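You operate a simulated robot arm through the tools that you are given. There is no shell and no other tool.

You are at the controls of a simulated robot arm. One attempt, no reset.

TASK
Put things in order on the top of the grey bench. At the end: the blue cloth stands where the silver paint tin (marked "PRIMER") stood; the silver paint tin from the top of the grey bench is on the silver steel tray; the yellow stand from the top of the grey bench is on the primed sample board; the black round pad stands where the blue cloth stood; whatever was shut is shut again. Leave all else as you found it, and nothing knocked over. Set down upright: paint tin.

It is judged by the outcome, as a careful person would: the job done as asked, and still so three seconds after it is handed in. It fails if anything else is knocked over, pushed out of place, dropped, spilled or broken. Flat cloth is picked up by pressing the open fingertips on it (5 to 10 N) and closing them slowly along it; thin cloth reads only 2 to 8 mm in the jaws.

THE ROBOT
A 7-joint arm with a two-finger parallel gripper, fixed in place. Base frame: the origin is at the foot of the arm, x ahead of it, y to its left, z up; the work surface is at about z = 0. Lengths are in mm, angles in rad, forces in N, time in s.
With the tool pointing down near the work surface it reaches from about 240 to 620 mm from the base axis. Its first joint turns from -1.152 to 1.152 rad. Payload 2.6 kg.
The TCP is the grasp point between the finger pads, 30 mm short of the fingertips. In the tool frame z runs along the fingers and y along their closing line. The gripper opens to 94 mm. The fingers are 28 mm wide and 10 mm thick; the gripper's body (50 by 96 mm) begins 55 mm behind the TCP.
Orientation is that of the tool frame in the base frame, as a unit quaternion [x, y, z, w]. With the fingers straight down and closing along the base's y, the tool's x points along the base's -x, its y along +y and its z along -z.

THE INTERFACE
- The arm moves only by the tool step_arm. Its argument "plan" is a list of rows, each an object of numbers (a shift or turn left out is 0, a gripper value left out holds the last): "x", "y", "z": the shift along the tool's x, y, z in mm; "ax", "ay", "az": the turn, a rotation vector about the tool's x, y, z in rad; "hand": the finger opening in mm, from 0 to 94. In form: [{"x": .., "y": .., "z": .., "ax": .., "ay": .., "az": .., "hand": ..}, ...]. A call has 1 to 20 rows; each row is the pose to reach, as a shift and turn from the pose commanded when the call began, along the tool's axes at that moment. Rows are played at 5 a second. More than 50 mm and 0.15 rad between two rows, or a gripper value outside its range, and nothing of the call is played. Where a pose cannot be reached the arm comes as near as it can. A force on the tool above 40 N (or 10 N above the force at the start of the call, whichever is more), or a blocked arm, ends the call early, and 0.2 s more pass. Each finger travels about 72 mm/s and halts on what it meets, pressing with about 38 N; the grip force reading is that of the motor and also rises with nothing between the fingers. The clock runs only during rows and for 0.2 s after the last one: add rows that repeat a pose to give the fingers time. The reply holds the time, the measured pose of the TCP, the force on the tool along the base axes, the opening and the grip force, in the units named above and with some noise, with the torque about the TCP (base axes, N m) and any sound that the robot's microphone picked up.
- Cameras (640 x 400 px; columns grow to the right, rows downward): "scene" is fixed at [44.9, 447.5, 549.8]; the picture's right is [-0.62, -0.79, 0.00], its down [-0.55, 0.43, -0.72] and it looks along [0.57, -0.44, -0.69] (base axes); focal length 314 px, centre (320, 200). "wrist" rides on the gripper at [76, 14, -102] in the tool frame; the picture's right is [-0.18, 0.98, 0.00], its down [-0.75, -0.14, -0.64] and it looks along [-0.63, -0.12, 0.77] (tool axes); focal length 243 px, centre (320, 200). There is no depth. A picture from a camera that has moved, and an enlarged one, comes with that camera's place and axes in the base frame and with its lens.
- camera(camera): a new picture of that camera. It takes no simulated time.
- zoom(camera, box): a new picture of the part [left, top, right, bottom] of that camera's present view, enlarged. It takes no simulated time.
- finish_job(): hands the job in; it is judged then, once.

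Nothing tells you positions but the pictures and the camera data. Unless the task says otherwise, let go and move clear before handing in.

The tools are called after ">>>" as name(argument=value, ...) on one line, values as JSON. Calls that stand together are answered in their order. step_arm: Moves the arm, as the interface text tells. Its arguments: {"type":"object","properties":{"plan":{"type":"array"}},"required":["plan"]} The other tools are called the same way: camera (camera) takes a picture; zoom (camera, box) takes an enlarged picture of a part of a camera's view; finish_job () hands the job in.

At the start:

```text
time: 0.0
position: [375.2, 2.7, 283.6]
tcp_rot: [0.0, 1.0, 0.0, 0.001]
force: [0.4, -0.2, 0.2]
wrist_torque: [0.03, 0.04, 0.02]
gripper_width: 94.1
grasp_force: 0.0
```

scene: 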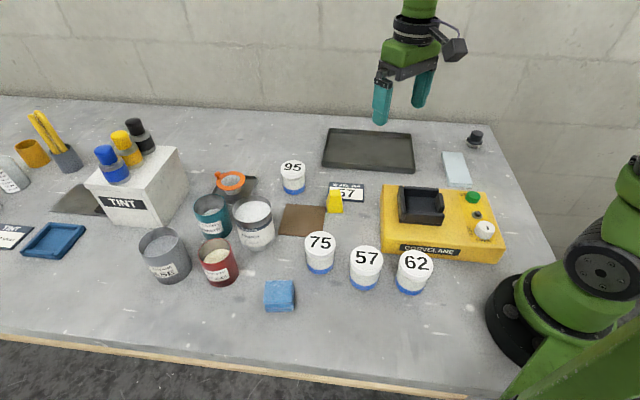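
wrist: 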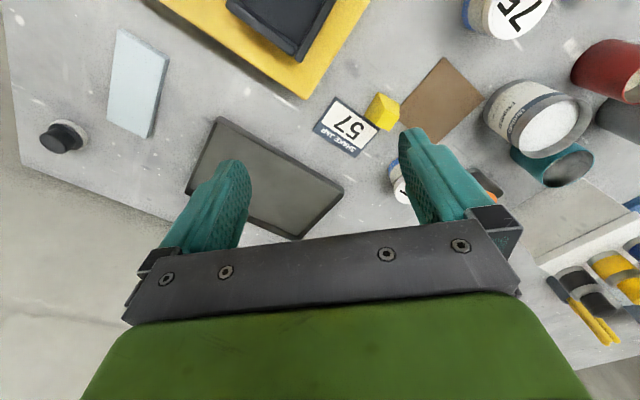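

I see a bench with tins, jars, a yellow machine, a dark tray, a blue cloth and a few boards. I'll look closer before moving anything.

>>> zoom(camera="scene", box=[120, 150, 360, 320])

>>> zoom(camera="scene", box=[300, 110, 540, 290])

>>> zoom(camera="scene", box=[0, 90, 220, 270])

>>> zoom(camera="wrist", box=[320, 0, 640, 200])

>>> zoom(camera="wrist", box=[0, 0, 320, 200])

```text
2.35 times, centred on (240, 235) of scene
camera zoom: at [44.9, 447.5, 549.8], right [-0.62, -0.79, 0.0], down [-0.55, 0.43, -0.72], along [0.57, -0.44, -0.69], focal length 740 px, centre (508, 118)
```

zoom: 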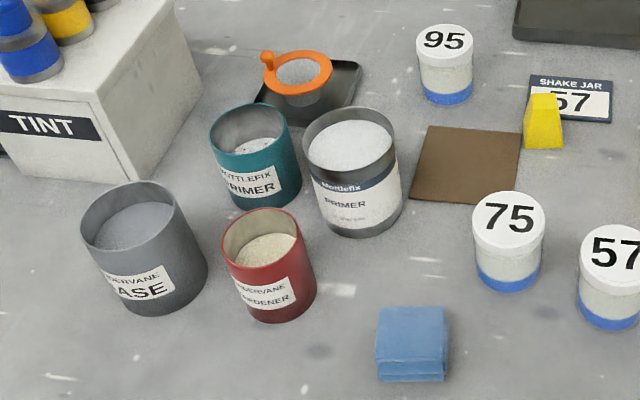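

```text
2.22 times, centred on (420, 200) of scene
camera zoom: at [44.9, 447.5, 549.8], right [-0.62, -0.79, 0.0], down [-0.55, 0.43, -0.72], along [0.57, -0.44, -0.69], focal length 699 px, centre (98, 200)
```

zoom: 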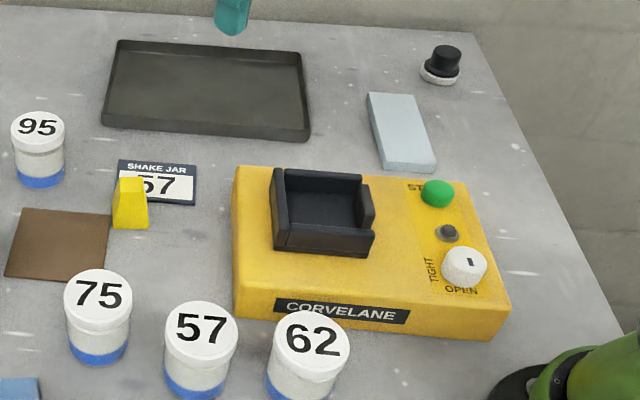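

```text
2.22 times, centred on (110, 180) of scene
camera zoom: at [44.9, 447.5, 549.8], right [-0.62, -0.79, 0.0], down [-0.55, 0.43, -0.72], along [0.57, -0.44, -0.69], focal length 699 px, centre (787, 244)
```

zoom: 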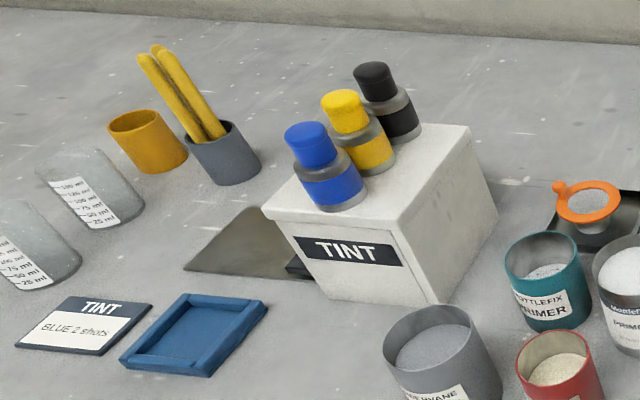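

```text
2.00 times, centred on (480, 100) of wrist
camera zoom: at [300.4, 16.3, 386.3], right [0.18, 0.98, 0.0], down [0.75, -0.14, 0.64], along [0.63, -0.12, -0.77], focal length 485 px, centre (0, 400)
```

zoom: 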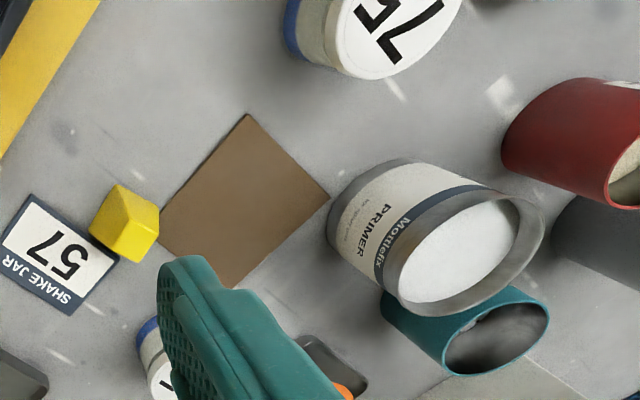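

```text
2.00 times, centred on (160, 100) of wrist
camera zoom: at [300.4, 16.3, 386.3], right [0.18, 0.98, 0.0], down [0.75, -0.14, 0.64], along [0.63, -0.12, -0.77], focal length 485 px, centre (640, 400)
```

zoom: 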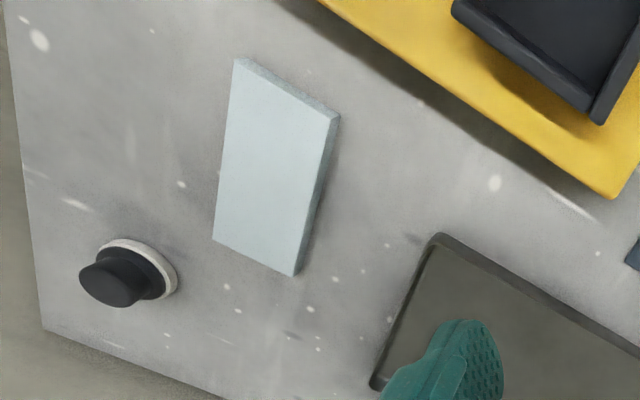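

The bench layout is clear, but I need better looks at the candidates for the board, the tray and the pad. I'll zoom in further.

>>> zoom(camera="scene", box=[430, 115, 520, 200])

>>> zoom(camera="scene", box=[310, 115, 430, 190])

>>> zoom(camera="scene", box=[265, 160, 385, 245])

>>> zoom(camera="scene", box=[200, 180, 310, 320])

>>> zoom(camera="scene", box=[195, 150, 275, 215])

>>> zoom(camera="wrist", box=[20, 10, 190, 170])

```text
4.71 times, centred on (475, 158) of scene
camera zoom: at [44.9, 447.5, 549.8], right [-0.62, -0.79, 0.0], down [-0.55, 0.43, -0.72], along [0.57, -0.44, -0.69], focal length 1480 px, centre (-409, 400)
```

zoom: 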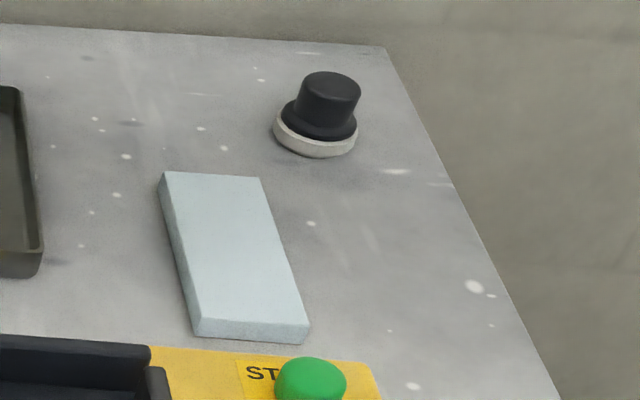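

```text
5.33 times, centred on (370, 152) of scene
camera zoom: at [44.9, 447.5, 549.8], right [-0.62, -0.79, 0.0], down [-0.55, 0.43, -0.72], along [0.57, -0.44, -0.69], focal length 1677 px, centre (53, 453)
```

zoom: 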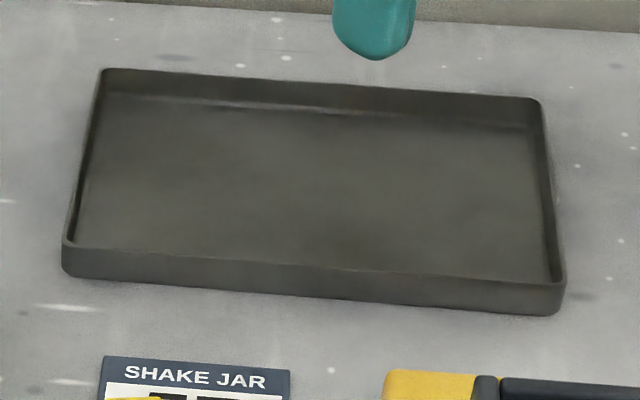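

```text
4.71 times, centred on (325, 202) of scene
camera zoom: at [44.9, 447.5, 549.8], right [-0.62, -0.79, 0.0], down [-0.55, 0.43, -0.72], along [0.57, -0.44, -0.69], focal length 1480 px, centre (296, 188)
```

zoom: 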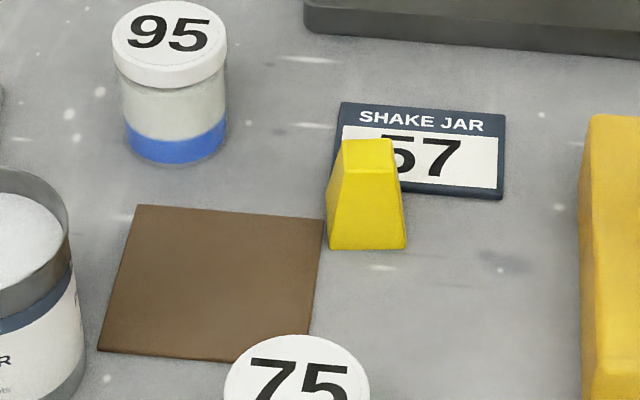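

```text
2.86 times, centred on (255, 250) of scene
camera zoom: at [44.9, 447.5, 549.8], right [-0.62, -0.79, 0.0], down [-0.55, 0.43, -0.72], along [0.57, -0.44, -0.69], focal length 899 px, centre (506, 57)
```

zoom: 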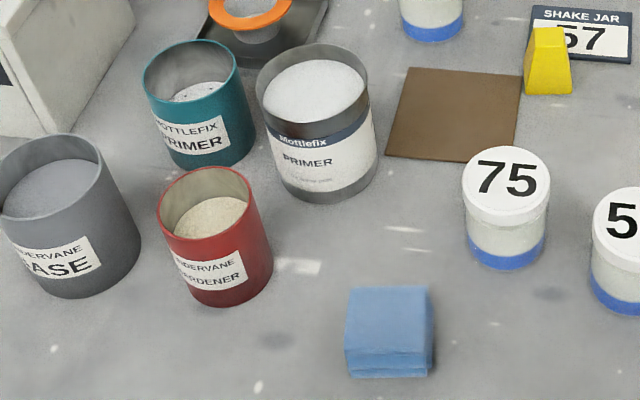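

```text
6.15 times, centred on (235, 182) of scene
camera zoom: at [44.9, 447.5, 549.8], right [-0.62, -0.79, 0.0], down [-0.55, 0.43, -0.72], along [0.57, -0.44, -0.69], focal length 1936 px, centre (843, 308)
```

zoom: 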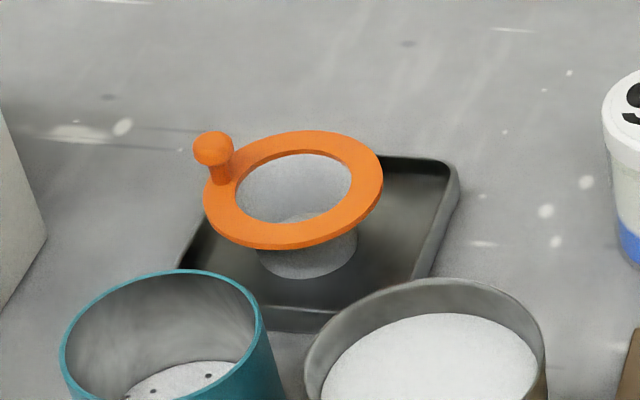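

```text
2.50 times, centred on (105, 90) of wrist
camera zoom: at [300.4, 16.3, 386.3], right [0.18, 0.98, 0.0], down [0.75, -0.14, 0.64], along [0.63, -0.12, -0.77], focal length 606 px, centre (858, 475)
```

zoom: 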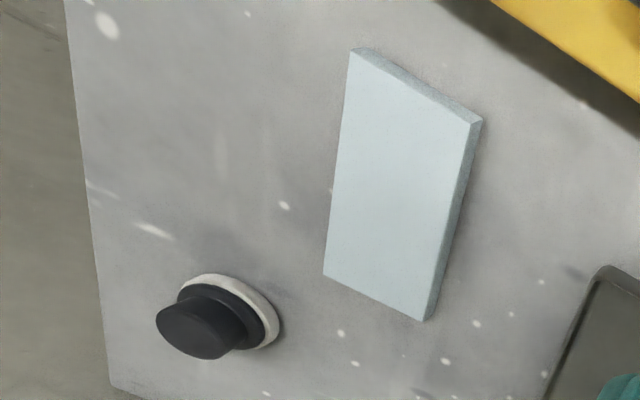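

The brown square and the pale blue slab could each be the primed sample board. I'll fly the wrist camera over both for a closer view, staying high.

>>> step_arm(plan=[{"y": 40, "z": 15}, {"y": 80, "z": 30}, {"y": 120, "z": 45}, {"y": 147, "z": 60}, {"y": 147, "z": 60}])

>>> zoom(camera="wrist", box=[200, 20, 480, 200])

>>> camera(camera="wrist")

```text
time: 1.2
position: [375.4, 149.0, 223.3]
tcp_rot: [0.0, 1.0, 0.0, 0.0]
force: [0.3, -0.6, -0.2]
wrist_torque: [0.0, 0.0, 0.02]
gripper_width: 94.1
grasp_force: 0.1
```

```text
2.22 times, centred on (340, 110) of wrist
camera zoom: at [300.1, 162.9, 326.0], right [0.18, 0.98, 0.0], down [0.75, -0.14, 0.64], along [0.63, -0.12, -0.77], focal length 539 px, centre (276, 400)
```

zoom: 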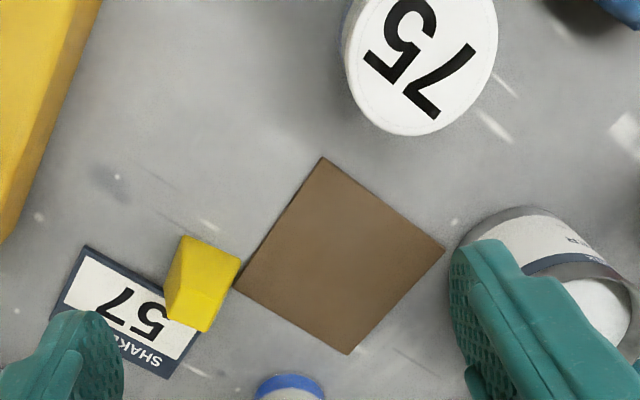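

```text
taken
camera wrist: at [300.1, 162.9, 326.0], right [0.18, 0.98, 0.0], down [0.75, -0.14, 0.64], along [0.63, -0.12, -0.77], focal length 243 px, centre (320, 200)
```

wrist: 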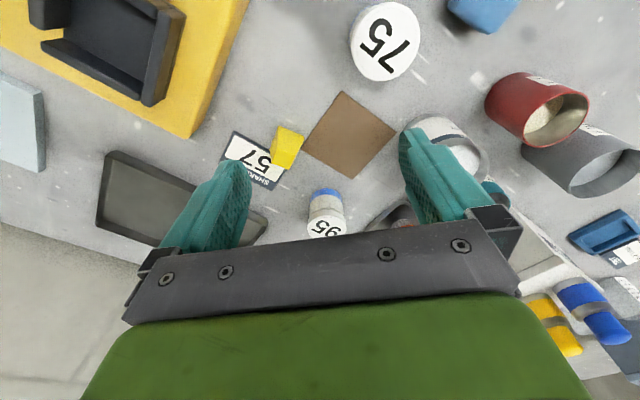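

The brown square is thin and smooth. Now I'll view the pale slab, the pad and the tray from closer.

>>> step_arm(plan=[{"y": -49, "z": -30}, {"y": -98, "z": -60}, {"y": -147, "z": -60}, {"x": 10, "y": -196, "z": -60}, {"x": 30, "y": -242, "z": -60}, {"x": 50, "y": -287, "z": -60}, {"x": 70, "y": -330, "z": -60}, {"x": 75, "y": -370, "z": -50}, {"x": 75, "y": -400, "z": -30}, {"x": 75, "y": -400, "z": -20}])

>>> camera(camera="wrist")

>>> camera(camera="scene")

```text
refused: row 1 steps farther than a row can; nothing moved
```

```text
taken
camera wrist: at [300.1, 162.9, 326.0], right [0.18, 0.98, 0.0], down [0.75, -0.14, 0.64], along [0.63, -0.12, -0.77], focal length 243 px, centre (320, 200)
```

wrist: 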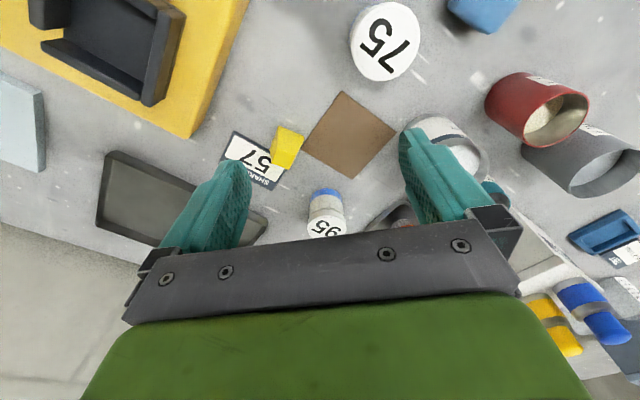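

```text
taken
```

scene: 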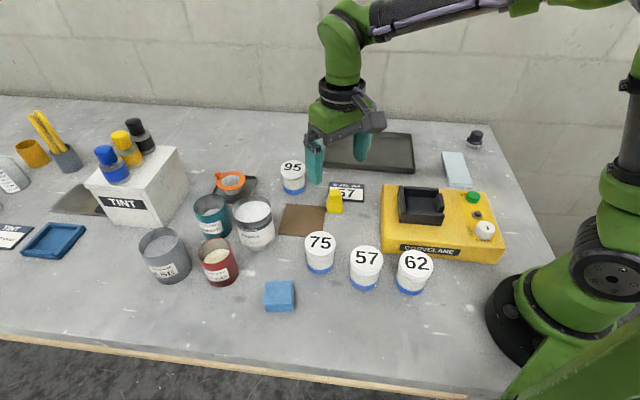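

The call was refused because a row was too long. I'll send the same path in shorter steps.

>>> step_arm(plan=[{"y": -40, "z": -20}, {"y": -80, "z": -40}, {"y": -120, "z": -50}, {"y": -160, "z": -50}, {"x": 10, "y": -200, "z": -50}, {"x": 30, "y": -240, "z": -50}, {"x": 50, "y": -280, "z": -50}, {"x": 65, "y": -320, "z": -50}, {"x": 75, "y": -360, "z": -40}, {"x": 75, "y": -400, "z": -20}, {"x": 75, "y": -400, "z": -20}])

>>> camera(camera="wrist")

>>> zoom(camera="wrist", box=[200, 20, 480, 200])

>>> camera(camera="scene")

```text
time: 3.6
position: [300.8, -248.5, 242.9]
tcp_rot: [-0.002, 1.0, 0.0, -0.001]
force: [-0.4, 0.1, 0.3]
wrist_torque: [-0.01, -0.01, 0.0]
gripper_width: 94.2
grasp_force: 0.1
```

```text
taken
camera wrist: at [224.3, -236.4, 346.3], right [0.18, 0.98, 0.0], down [0.75, -0.14, 0.64], along [0.63, -0.12, -0.77], focal length 243 px, centre (320, 200)
```

wrist: 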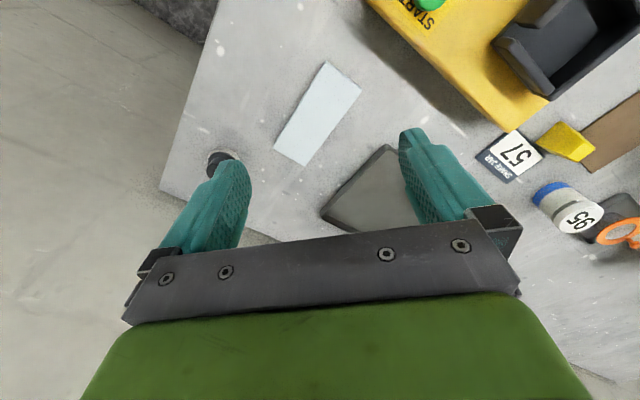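

```text
2.22 times, centred on (340, 110) of wrist
camera zoom: at [224.3, -236.4, 346.3], right [0.18, 0.98, 0.0], down [0.75, -0.14, 0.64], along [0.63, -0.12, -0.77], focal length 539 px, centre (276, 400)
```

zoom: 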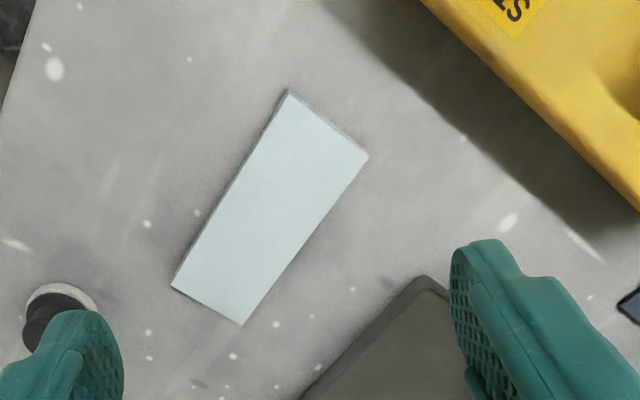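

```text
taken
```

scene: 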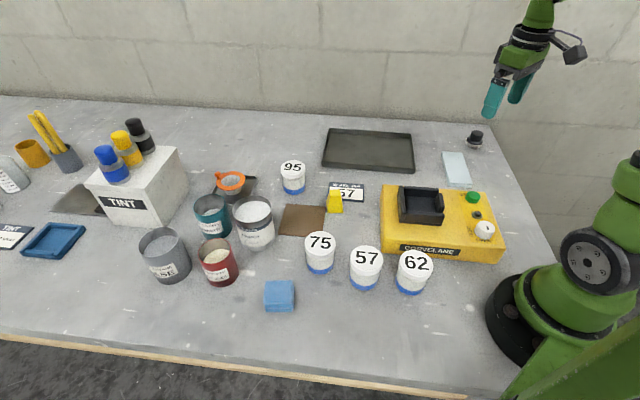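

I have the rough sizes: brown square about 98×98 mm and thin, pale slab about 57×139 mm and roughly 13 mm thick. I'll go lower over the slab to judge its material, and look at the pad.

>>> step_arm(plan=[{"z": 40}, {"z": 80}, {"z": 110}, {"z": 110}])

>>> zoom(camera="wrist", box=[240, 80, 420, 210])

>>> zoom(camera="wrist", box=[140, 60, 420, 260])

>>> camera(camera="wrist")

```text
time: 4.6
position: [301.6, -249.7, 132.8]
tcp_rot: [0.0, 1.0, 0.0, 0.0]
force: [0.3, 0.3, 0.2]
wrist_torque: [-0.02, 0.02, -0.04]
gripper_width: 94.0
grasp_force: 0.1
```

```text
3.08 times, centred on (330, 145) of wrist
camera zoom: at [225.5, -236.4, 235.5], right [0.18, 0.98, 0.0], down [0.75, -0.14, 0.64], along [0.63, -0.12, -0.77], focal length 746 px, centre (289, 369)
```

zoom: 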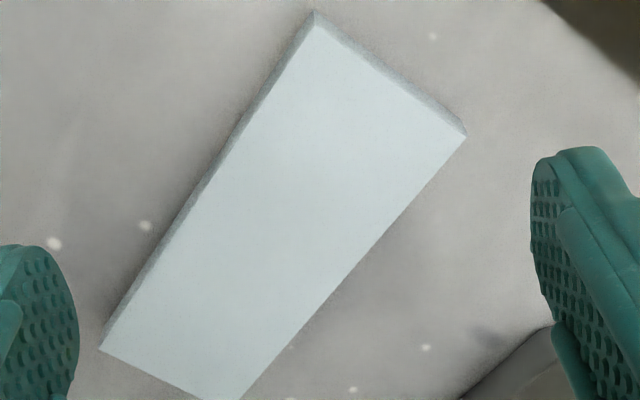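

```text
2.00 times, centred on (280, 160) of wrist
camera zoom: at [225.5, -236.4, 235.5], right [0.18, 0.98, 0.0], down [0.75, -0.14, 0.64], along [0.63, -0.12, -0.77], focal length 485 px, centre (400, 280)
```

zoom: 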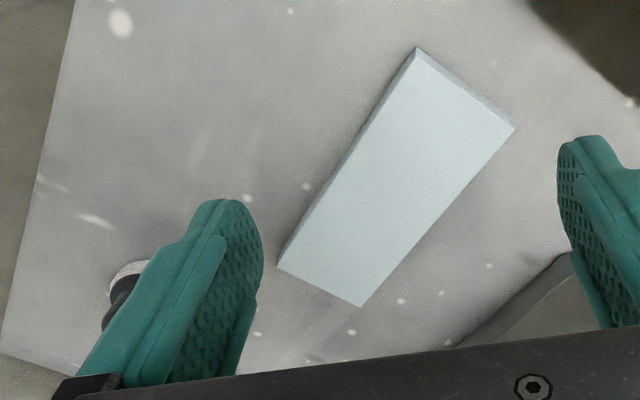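

```text
taken
camera wrist: at [225.5, -236.4, 235.5], right [0.18, 0.98, 0.0], down [0.75, -0.14, 0.64], along [0.63, -0.12, -0.77], focal length 243 px, centre (320, 200)
```

wrist: 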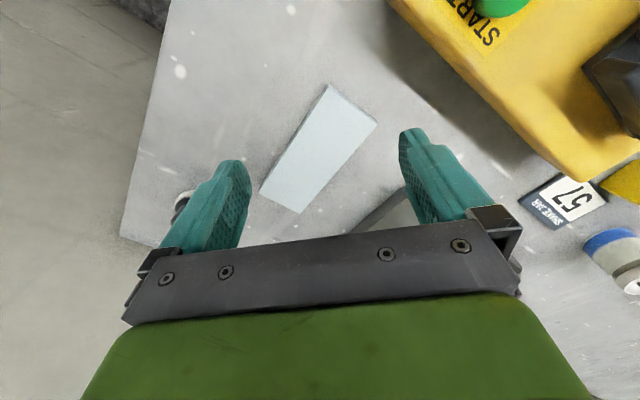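

The pale slab has a smooth, plain, light-coated face. I'll compare it with a close view of the brown square.

>>> step_arm(plan=[{"z": -40}, {"z": -80}, {"z": -80, "y": 45}, {"z": -80, "y": 90, "x": -15}, {"z": -80, "y": 135, "x": -30}, {"z": -80, "y": 180, "x": -45}, {"z": -80, "y": 225, "x": -60}, {"z": -80, "y": 270, "x": -70}, {"z": -80, "y": 315, "x": -75}, {"z": -80, "y": 360, "x": -75}, {"z": -70, "y": 400, "x": -75}, {"z": -40, "y": 420, "x": -75}, {"z": -12, "y": 420, "x": -75}, {"z": -12, "y": 420, "x": -75}])

>>> camera(camera="wrist")

>>> zoom(camera="wrist", box=[230, 80, 410, 210])

>>> zoom(camera="scene", box=[40, 150, 140, 230])

>>> zoom(camera="scene", box=[270, 195, 340, 245])

```text
time: 7.6
position: [376.6, 170.2, 145.8]
tcp_rot: [0.0, 1.0, 0.001, 0.001]
force: [-0.1, -0.6, 0.7]
wrist_torque: [-0.04, 0.05, -0.03]
gripper_width: 93.9
grasp_force: 0.0
```

```text
taken
camera wrist: at [301.1, 184.0, 249.1], right [0.18, 0.98, 0.0], down [0.75, -0.14, 0.64], along [0.63, -0.12, -0.77], focal length 243 px, centre (320, 200)
```

wrist: 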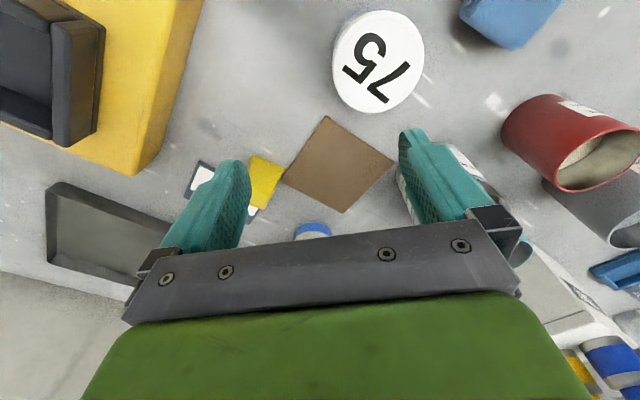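

```text
3.08 times, centred on (320, 145) of wrist
camera zoom: at [301.1, 184.0, 249.1], right [0.18, 0.98, 0.0], down [0.75, -0.14, 0.64], along [0.63, -0.12, -0.77], focal length 746 px, centre (320, 369)
```

zoom: 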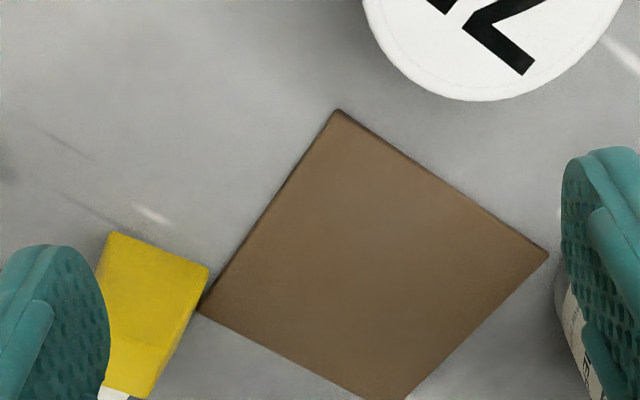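

```text
5.00 times, centred on (90, 190) of scene
camera zoom: at [44.9, 447.5, 549.8], right [-0.62, -0.79, 0.0], down [-0.55, 0.43, -0.72], along [0.57, -0.44, -0.69], focal length 1573 px, centre (1470, 250)
```

zoom: 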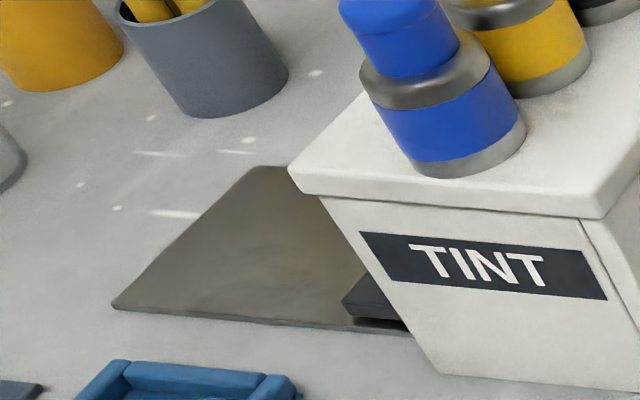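

```text
8.00 times, centred on (305, 220) of scene
camera zoom: at [44.9, 447.5, 549.8], right [-0.62, -0.79, 0.0], down [-0.55, 0.43, -0.72], along [0.57, -0.44, -0.69], focal length 2516 px, centre (440, 40)
```

zoom: 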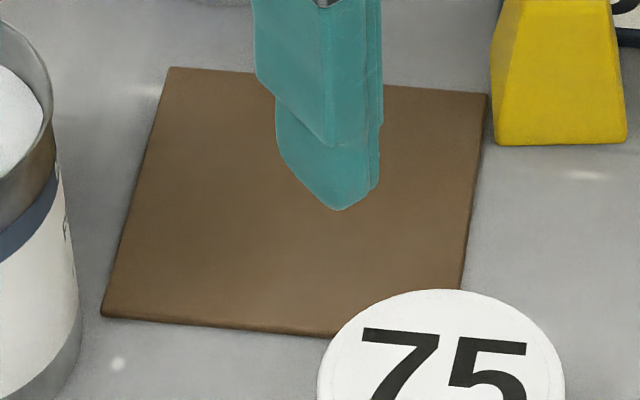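

Still ambiguous, so I'll zoom in hard on the surfaces and edges of both candidates and the pad.

>>> zoom(camera="scene", box=[438, 148, 478, 192])

>>> zoom(camera="scene", box=[455, 170, 475, 190])

>>> zoom(camera="scene", box=[460, 122, 490, 152])

>>> zoom(camera="wrist", box=[300, 100, 400, 170])

>>> zoom(camera="scene", box=[276, 218, 306, 240])

>>> zoom(camera="scene", box=[320, 175, 370, 220])

>>> zoom(camera="scene", box=[375, 170, 510, 270])

```text
9.09 times, centred on (458, 170) of scene
camera zoom: at [44.9, 447.5, 549.8], right [-0.62, -0.79, 0.0], down [-0.55, 0.43, -0.72], along [0.57, -0.44, -0.69], focal length 2859 px, centre (-934, 473)
```

zoom: 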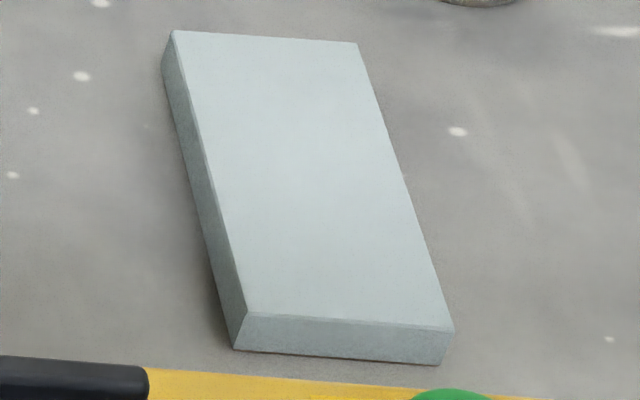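

```text
16.00 times, centred on (465, 180) of scene
camera zoom: at [44.9, 447.5, 549.8], right [-0.62, -0.79, 0.0], down [-0.55, 0.43, -0.72], along [0.57, -0.44, -0.69], focal length 5032 px, centre (-2000, 520)
```

zoom: 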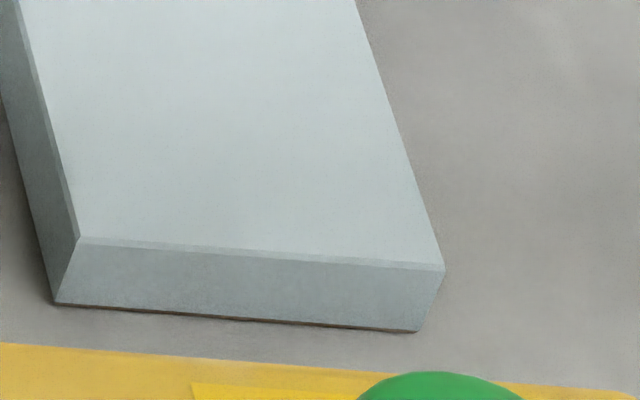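

```text
13.33 times, centred on (475, 137) of scene
camera zoom: at [44.9, 447.5, 549.8], right [-0.62, -0.79, 0.0], down [-0.55, 0.43, -0.72], along [0.57, -0.44, -0.69], focal length 4194 px, centre (-1747, 1040)
```

zoom: 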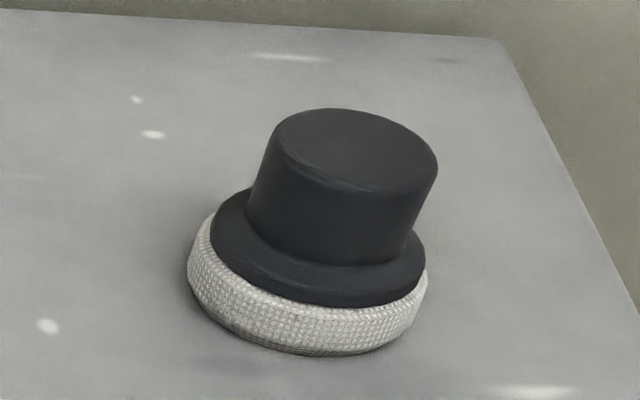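

```text
5.71 times, centred on (350, 135) of wrist
camera zoom: at [301.1, 184.0, 249.1], right [0.18, 0.98, 0.0], down [0.75, -0.14, 0.64], along [0.63, -0.12, -0.77], focal length 1386 px, centre (149, 571)
```

zoom: 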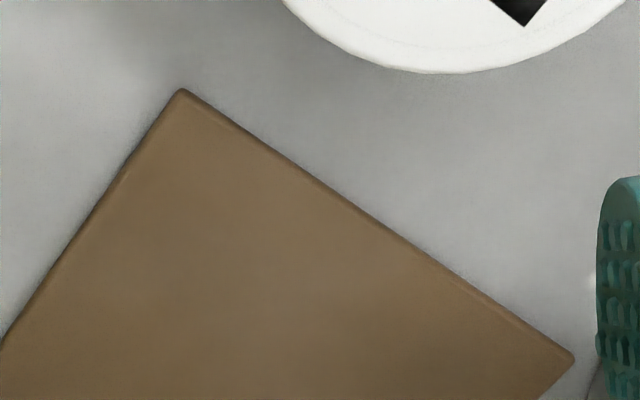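

```text
16.00 times, centred on (291, 229) of scene
camera zoom: at [44.9, 447.5, 549.8], right [-0.62, -0.79, 0.0], down [-0.55, 0.43, -0.72], along [0.57, -0.44, -0.69], focal length 5032 px, centre (784, -264)
```

zoom: 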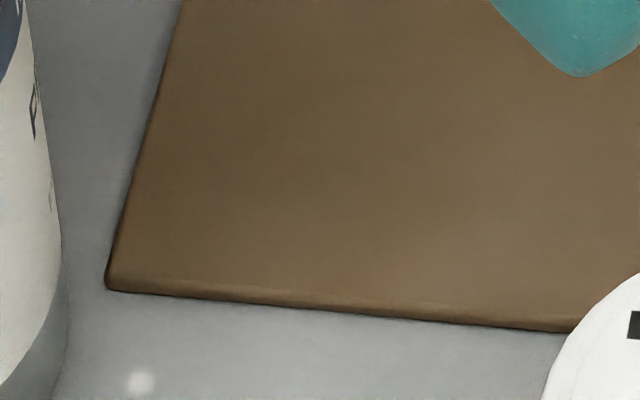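

```text
8.89 times, centred on (345, 198) of scene
camera zoom: at [44.9, 447.5, 549.8], right [-0.62, -0.79, 0.0], down [-0.55, 0.43, -0.72], along [0.57, -0.44, -0.69], focal length 2796 px, centre (98, 222)
```

zoom: 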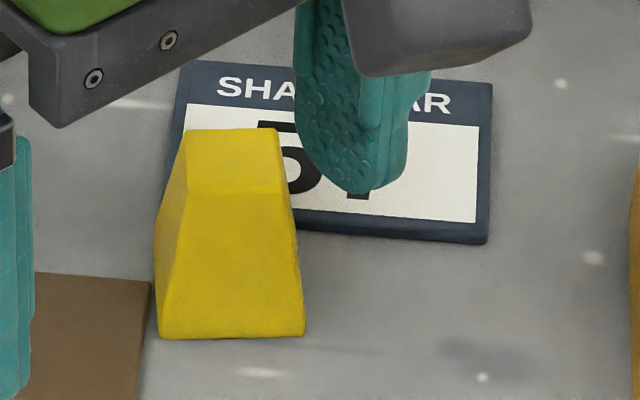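

```text
4.00 times, centred on (442, 220) of scene
camera zoom: at [44.9, 447.5, 549.8], right [-0.62, -0.79, 0.0], down [-0.55, 0.43, -0.72], along [0.57, -0.44, -0.69], focal length 1258 px, centre (-170, 120)
```

zoom: 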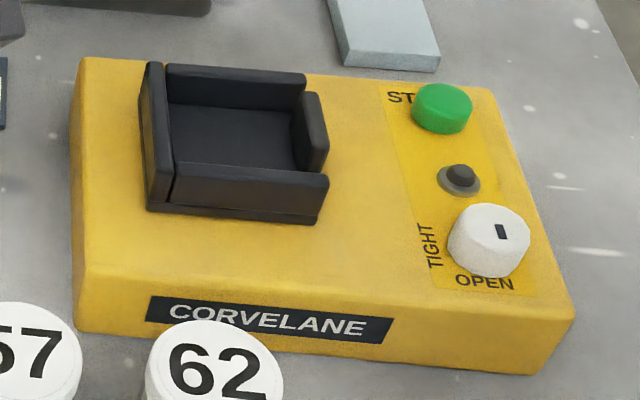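

The pad is clearly the black round backing with a woven white face. I'll check the thin brownish line under the pale slab.

>>> zoom(camera="scene", box=[455, 184, 463, 192])

>>> zoom(camera="scene", box=[464, 184, 472, 192])

>>> zoom(camera="scene", box=[278, 230, 288, 238])

>>> zoom(camera="scene", box=[320, 125, 420, 180])

>>> zoom(camera="scene", box=[258, 275, 302, 317])

```text
16.00 times, centred on (459, 188) of scene
camera zoom: at [44.9, 447.5, 549.8], right [-0.62, -0.79, 0.0], down [-0.55, 0.43, -0.72], along [0.57, -0.44, -0.69], focal length 5032 px, centre (-1904, 392)
```

zoom: 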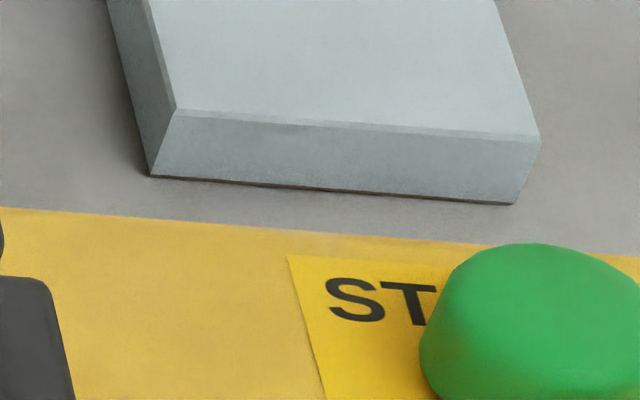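

```text
16.00 times, centred on (468, 188) of scene
camera zoom: at [44.9, 447.5, 549.8], right [-0.62, -0.79, 0.0], down [-0.55, 0.43, -0.72], along [0.57, -0.44, -0.69], focal length 5032 px, centre (-2048, 392)
```

zoom: 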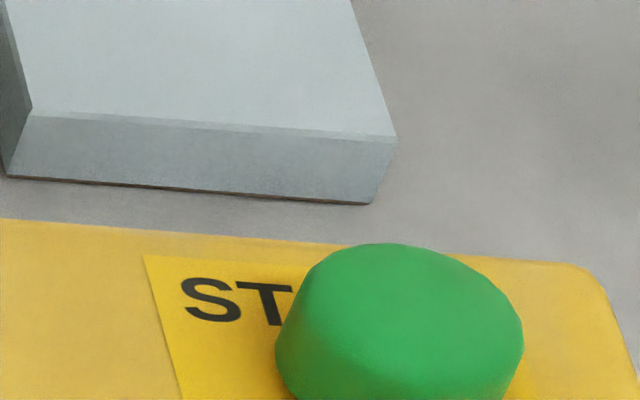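

```text
16.00 times, centred on (283, 234) of scene
camera zoom: at [44.9, 447.5, 549.8], right [-0.62, -0.79, 0.0], down [-0.55, 0.43, -0.72], along [0.57, -0.44, -0.69], focal length 5032 px, centre (912, -344)
```

zoom: 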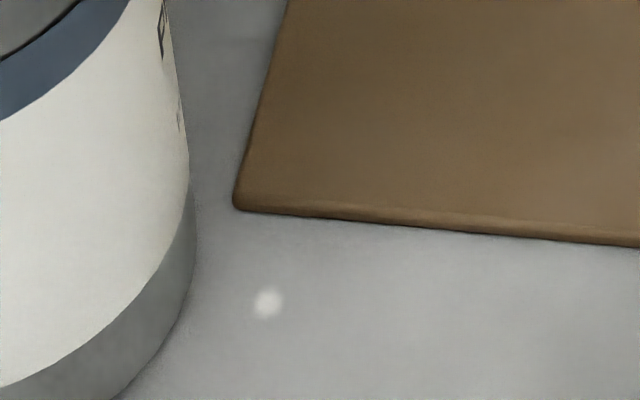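

```text
6.40 times, centred on (370, 152) of scene
camera zoom: at [44.9, 447.5, 549.8], right [-0.62, -0.79, 0.0], down [-0.55, 0.43, -0.72], along [0.57, -0.44, -0.69], focal length 2013 px, centre (0, 504)
```

zoom: 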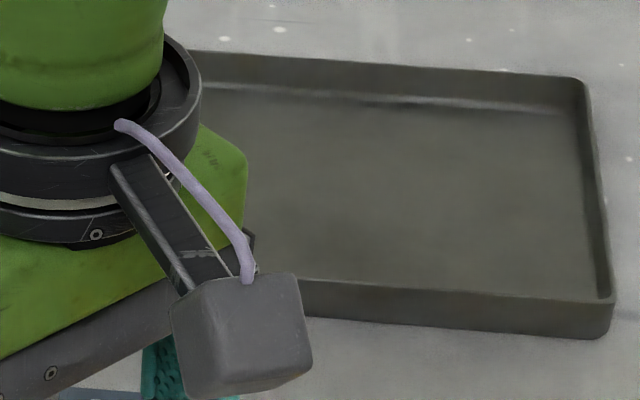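

```text
9.52 times, centred on (280, 296) of scene
camera zoom: at [44.9, 447.5, 549.8], right [-0.62, -0.79, 0.0], down [-0.55, 0.43, -0.72], along [0.57, -0.44, -0.69], focal length 2995 px, centre (701, -714)
```

zoom: 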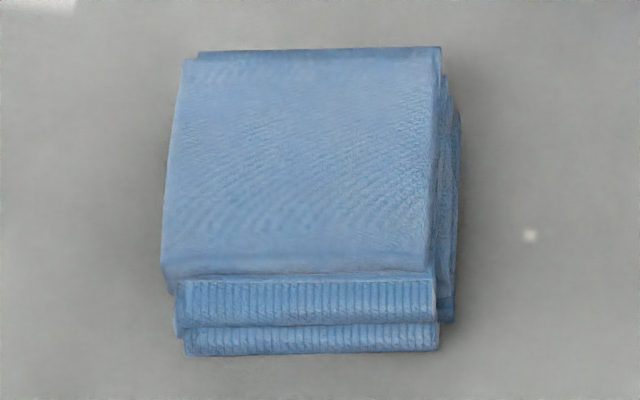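

I take the pale, light-coated slab near (355,-271) as the primed sample board. The large metal tray around (570,-150) is the steel tray, the black round pad with a woven face is near (412,-462), and the tin is near (486,282). Next I'll view the tin more exactly from above.

>>> step_arm(plan=[{"z": -40}, {"z": -54, "y": 35, "x": -10}, {"z": -54, "y": 75, "x": -20}, {"z": -54, "y": 110, "x": -23}, {"z": -54, "y": 130, "x": -23}, {"z": -54, "y": 130, "x": -23}])

>>> camera(camera="wrist")

>>> zoom(camera="wrist", box=[200, 60, 460, 240])

>>> camera(camera="scene")

```text
time: 9.0
position: [398.7, 301.4, 199.9]
tcp_rot: [0.0, 1.0, 0.0, 0.0]
force: [0.3, -0.8, 0.4]
wrist_torque: [0.0, -0.02, 0.0]
gripper_width: 94.1
grasp_force: 0.0
```

```text
taken
camera wrist: at [324.2, 314.2, 302.8], right [0.18, 0.98, 0.0], down [0.75, -0.14, 0.64], along [0.63, -0.12, -0.77], focal length 243 px, centre (320, 200)
```

wrist: 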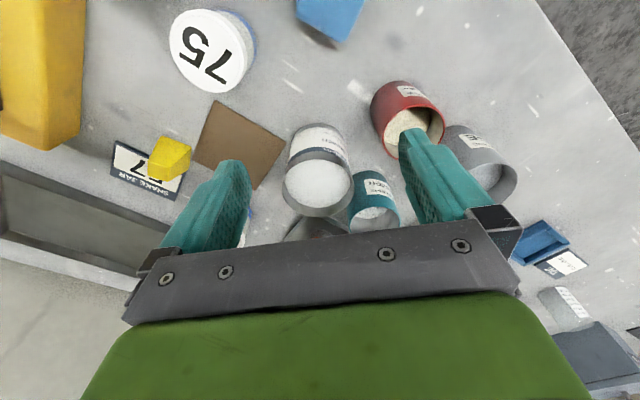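

```text
2.22 times, centred on (330, 150) of wrist
camera zoom: at [324.2, 314.2, 302.8], right [0.18, 0.98, 0.0], down [0.75, -0.14, 0.64], along [0.63, -0.12, -0.77], focal length 539 px, centre (298, 311)
```

zoom: 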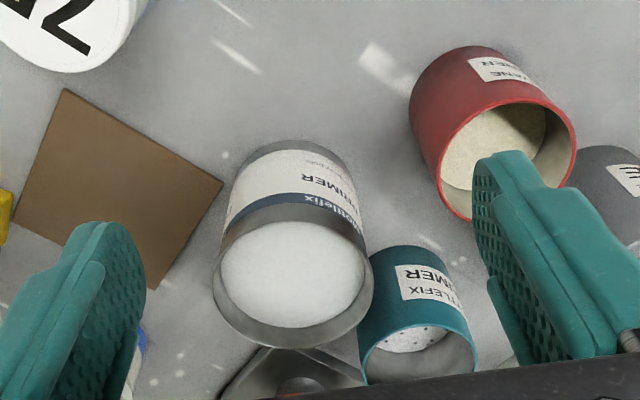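

```text
taken
```

scene: 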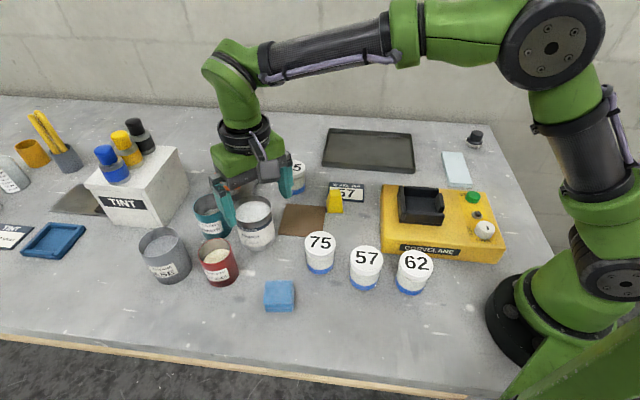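

The tin centre comes out near (485,281.5), about 82 mm wide at the rim and 92 mm tall. I'll move above it, stop just over the rim and check alignment.

>>> step_arm(plan=[{"x": -30, "y": -7}, {"x": -60, "y": -14}, {"x": -86.3, "y": -19.9}, {"x": -86.3, "y": -19.9, "z": 30}, {"x": -86.3, "y": -19.9, "z": 60}, {"x": -86.3, "y": -19.9, "z": 60}])

>>> camera(camera="wrist")

>>> zoom(camera="scene", box=[190, 130, 330, 270])

```text
time: 10.4
position: [486.0, 279.2, 139.1]
tcp_rot: [-0.001, 1.0, -0.001, 0.0]
force: [-0.2, 0.4, 0.0]
wrist_torque: [-0.01, 0.03, 0.01]
gripper_width: 94.0
grasp_force: 0.1
```

```text
taken
camera wrist: at [410.2, 292.2, 240.5], right [0.18, 0.98, 0.0], down [0.75, -0.14, 0.64], along [0.63, -0.12, -0.77], focal length 243 px, centre (320, 200)
```

wrist: 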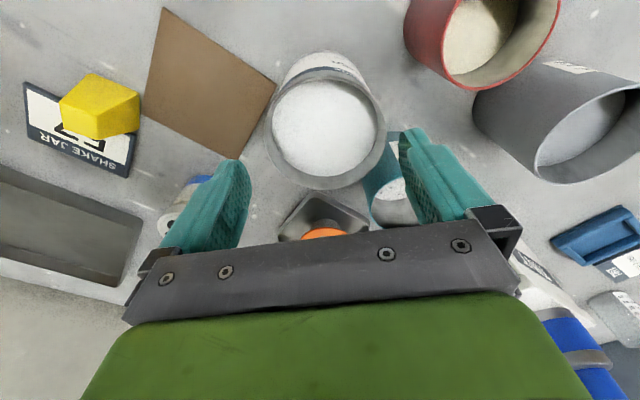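

```text
2.86 times, centred on (260, 200) of scene
camera zoom: at [44.9, 447.5, 549.8], right [-0.62, -0.79, 0.0], down [-0.55, 0.43, -0.72], along [0.57, -0.44, -0.69], focal length 899 px, centre (491, 200)
```

zoom: 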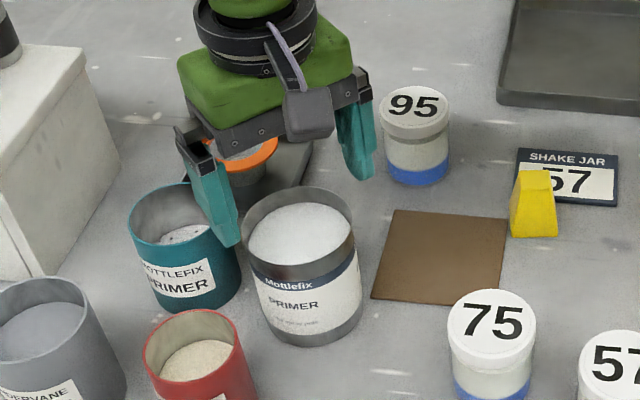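

Alignment is close; I need a few mm of correction. Then I descend with the fingers either side of the tin.

>>> step_arm(plan=[{"x": 3.0, "y": 2.0}, {"x": 3.0, "y": 2.0, "z": 12}, {"x": 3.0, "y": 2.0, "z": 24}, {"x": 3.0, "y": 2.0, "z": 36}, {"x": 3.0, "y": 2.0, "z": 36}])

>>> camera(camera="wrist")

>>> zoom(camera="scene", box=[190, 150, 310, 270])

```text
time: 11.6
position: [482.0, 281.1, 102.4]
tcp_rot: [0.001, 1.0, 0.0, -0.001]
force: [-0.1, 0.0, -0.7]
wrist_torque: [0.01, 0.02, 0.03]
gripper_width: 94.2
grasp_force: 0.0
```

```text
taken
camera wrist: at [406.5, 295.1, 205.8], right [0.18, 0.98, 0.0], down [0.75, -0.14, 0.64], along [0.63, -0.12, -0.77], focal length 243 px, centre (320, 200)
```

wrist: 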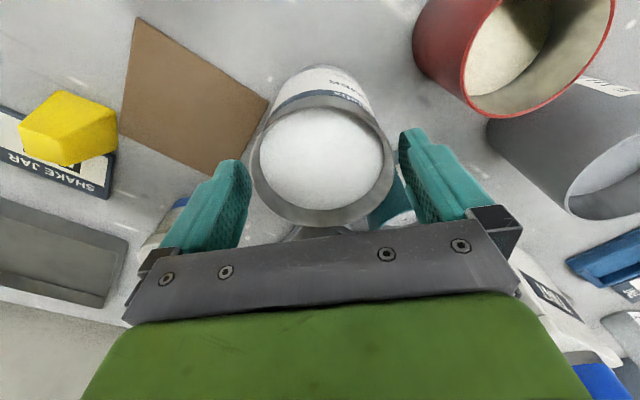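

```text
3.33 times, centred on (250, 210) of scene
camera zoom: at [44.9, 447.5, 549.8], right [-0.62, -0.79, 0.0], down [-0.55, 0.43, -0.72], along [0.57, -0.44, -0.69], focal length 1048 px, centre (553, 167)
```

zoom: 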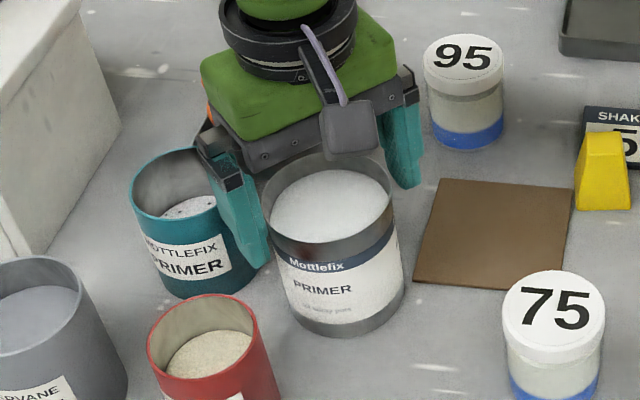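

The fingertips are past the rim with clearance on both sides. I'll continue down to grasp height and close slowly.

>>> step_arm(plan=[{"y": 1.5}, {"y": 1.5, "z": 12}, {"y": 1.5, "z": 24}, {"y": 1.5, "z": 36}, {"y": 1.5, "z": 48}, {"y": 1.5, "z": 50}, {"y": 1.5, "z": 50}])

>>> camera(camera="wrist")

>>> zoom(camera="scene", box=[190, 150, 310, 270])

```text
time: 13.2
position: [481.2, 283.6, 53.1]
tcp_rot: [-0.002, 1.0, -0.001, 0.001]
force: [-0.4, 0.6, 0.4]
wrist_torque: [-0.03, -0.01, -0.04]
gripper_width: 94.0
grasp_force: 0.1
```

```text
taken
camera wrist: at [406.2, 296.9, 155.8], right [0.18, 0.98, 0.0], down [0.75, -0.14, 0.64], along [0.63, -0.12, -0.77], focal length 243 px, centre (320, 200)
```

wrist: 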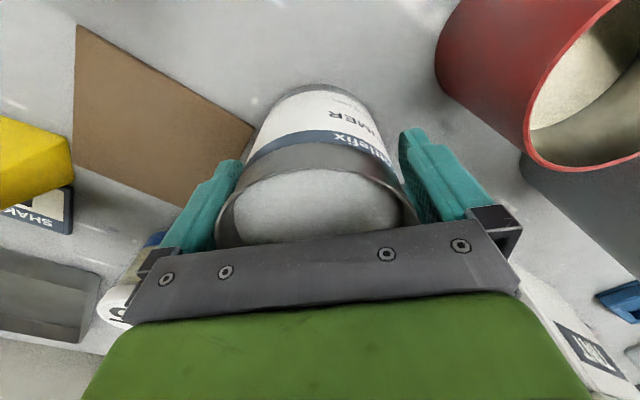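

```text
3.33 times, centred on (250, 210) of scene
camera zoom: at [44.9, 447.5, 549.8], right [-0.62, -0.79, 0.0], down [-0.55, 0.43, -0.72], along [0.57, -0.44, -0.69], focal length 1048 px, centre (553, 167)
```

zoom: 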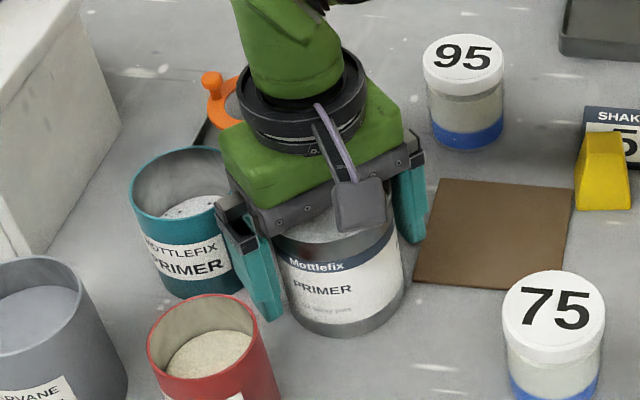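

The fingers straddle the tin properly. Closing gently now.

>>> step_arm(plan=[{"hand": 90}, {"hand": 86}, {"hand": 83}, {"hand": 80}, {"hand": 77}, {"hand": 74}, {"hand": 72}, {"hand": 70}, {"hand": 70}])

```text
time: 15.2
position: [481.0, 284.6, 53.9]
tcp_rot: [0.001, 1.0, 0.0, 0.001]
force: [1.0, -0.2, 0.8]
wrist_torque: [0.04, 0.05, 0.02]
gripper_width: 78.5
grasp_force: 38.3
```

The tin is gripped at 78.5 mm. I'll lift it slowly and check.

>>> step_arm(plan=[{"z": -5}, {"z": -15}, {"z": -28}, {"z": -42}, {"z": -58}, {"z": -74}, {"z": -90}, {"z": -106}, {"z": -120}, {"z": -130}, {"z": -130}])

>>> camera(camera="scene")

>>> camera(camera="wrist")

```text
time: 17.6
position: [481.3, 283.8, 183.9]
tcp_rot: [0.0, 1.0, 0.001, -0.001]
force: [0.5, 0.2, -4.9]
wrist_torque: [-0.03, 0.03, 0.02]
gripper_width: 77.9
grasp_force: 37.5
```

```text
taken
```

scene: 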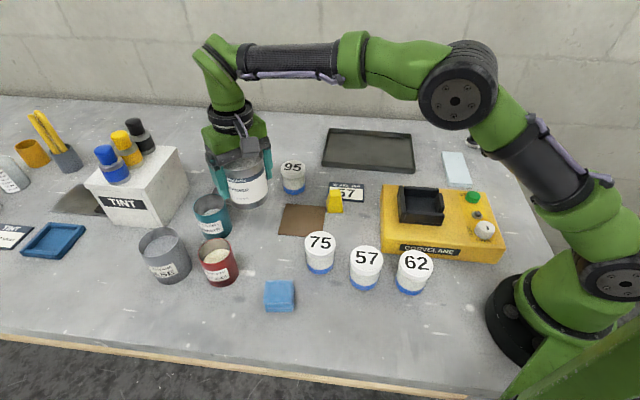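

```text
taken
camera wrist: at [406.2, 297.2, 286.4], right [0.18, 0.98, 0.0], down [0.75, -0.14, 0.64], along [0.63, -0.12, -0.77], focal length 243 px, centre (320, 200)
```

wrist: 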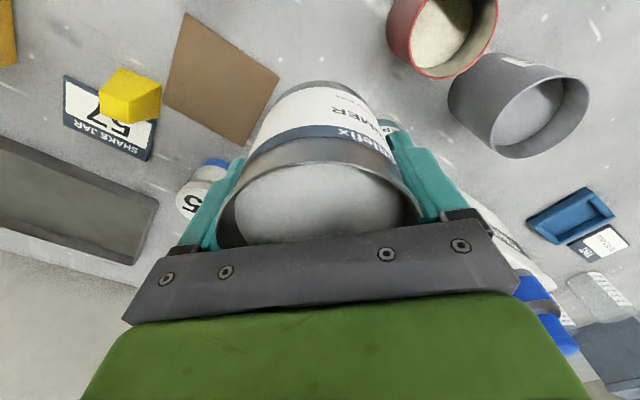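

Lifted, about 5 N and level. I'll carry it slowly towards the tray, well above everything.

>>> step_arm(plan=[{"y": -8}, {"y": -22, "x": -2}, {"y": -44, "x": -4}, {"y": -70, "x": -7}, {"y": -98, "x": -10}, {"y": -126, "x": -13}, {"y": -154, "x": -16}, {"y": -182, "x": -19}, {"y": -210, "x": -22}, {"y": -238, "x": -25}, {"y": -266, "x": -28}, {"y": -294, "x": -30}, {"y": -320, "x": -32}, {"y": -340, "x": -34}, {"y": -352, "x": -36}, {"y": -360, "x": -38}, {"y": -360, "x": -38}])

>>> camera(camera="scene")

>>> camera(camera="wrist")

```text
time: 21.2
position: [519.9, -76.5, 183.5]
tcp_rot: [-0.001, 1.0, 0.0, 0.0]
force: [0.0, 1.5, -5.0]
wrist_torque: [0.03, -0.03, 0.02]
gripper_width: 77.7
grasp_force: 38.0
```

```text
taken
```

scene: 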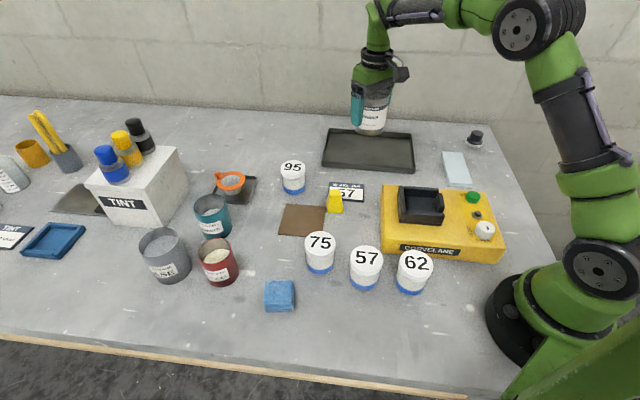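

```text
taken
camera wrist: at [444.6, -63.2, 285.5], right [0.18, 0.98, 0.0], down [0.75, -0.14, 0.64], along [0.63, -0.12, -0.77], focal length 243 px, centre (320, 200)
```

wrist: 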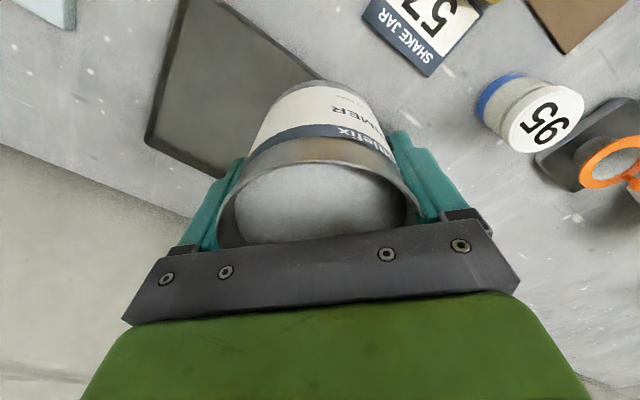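

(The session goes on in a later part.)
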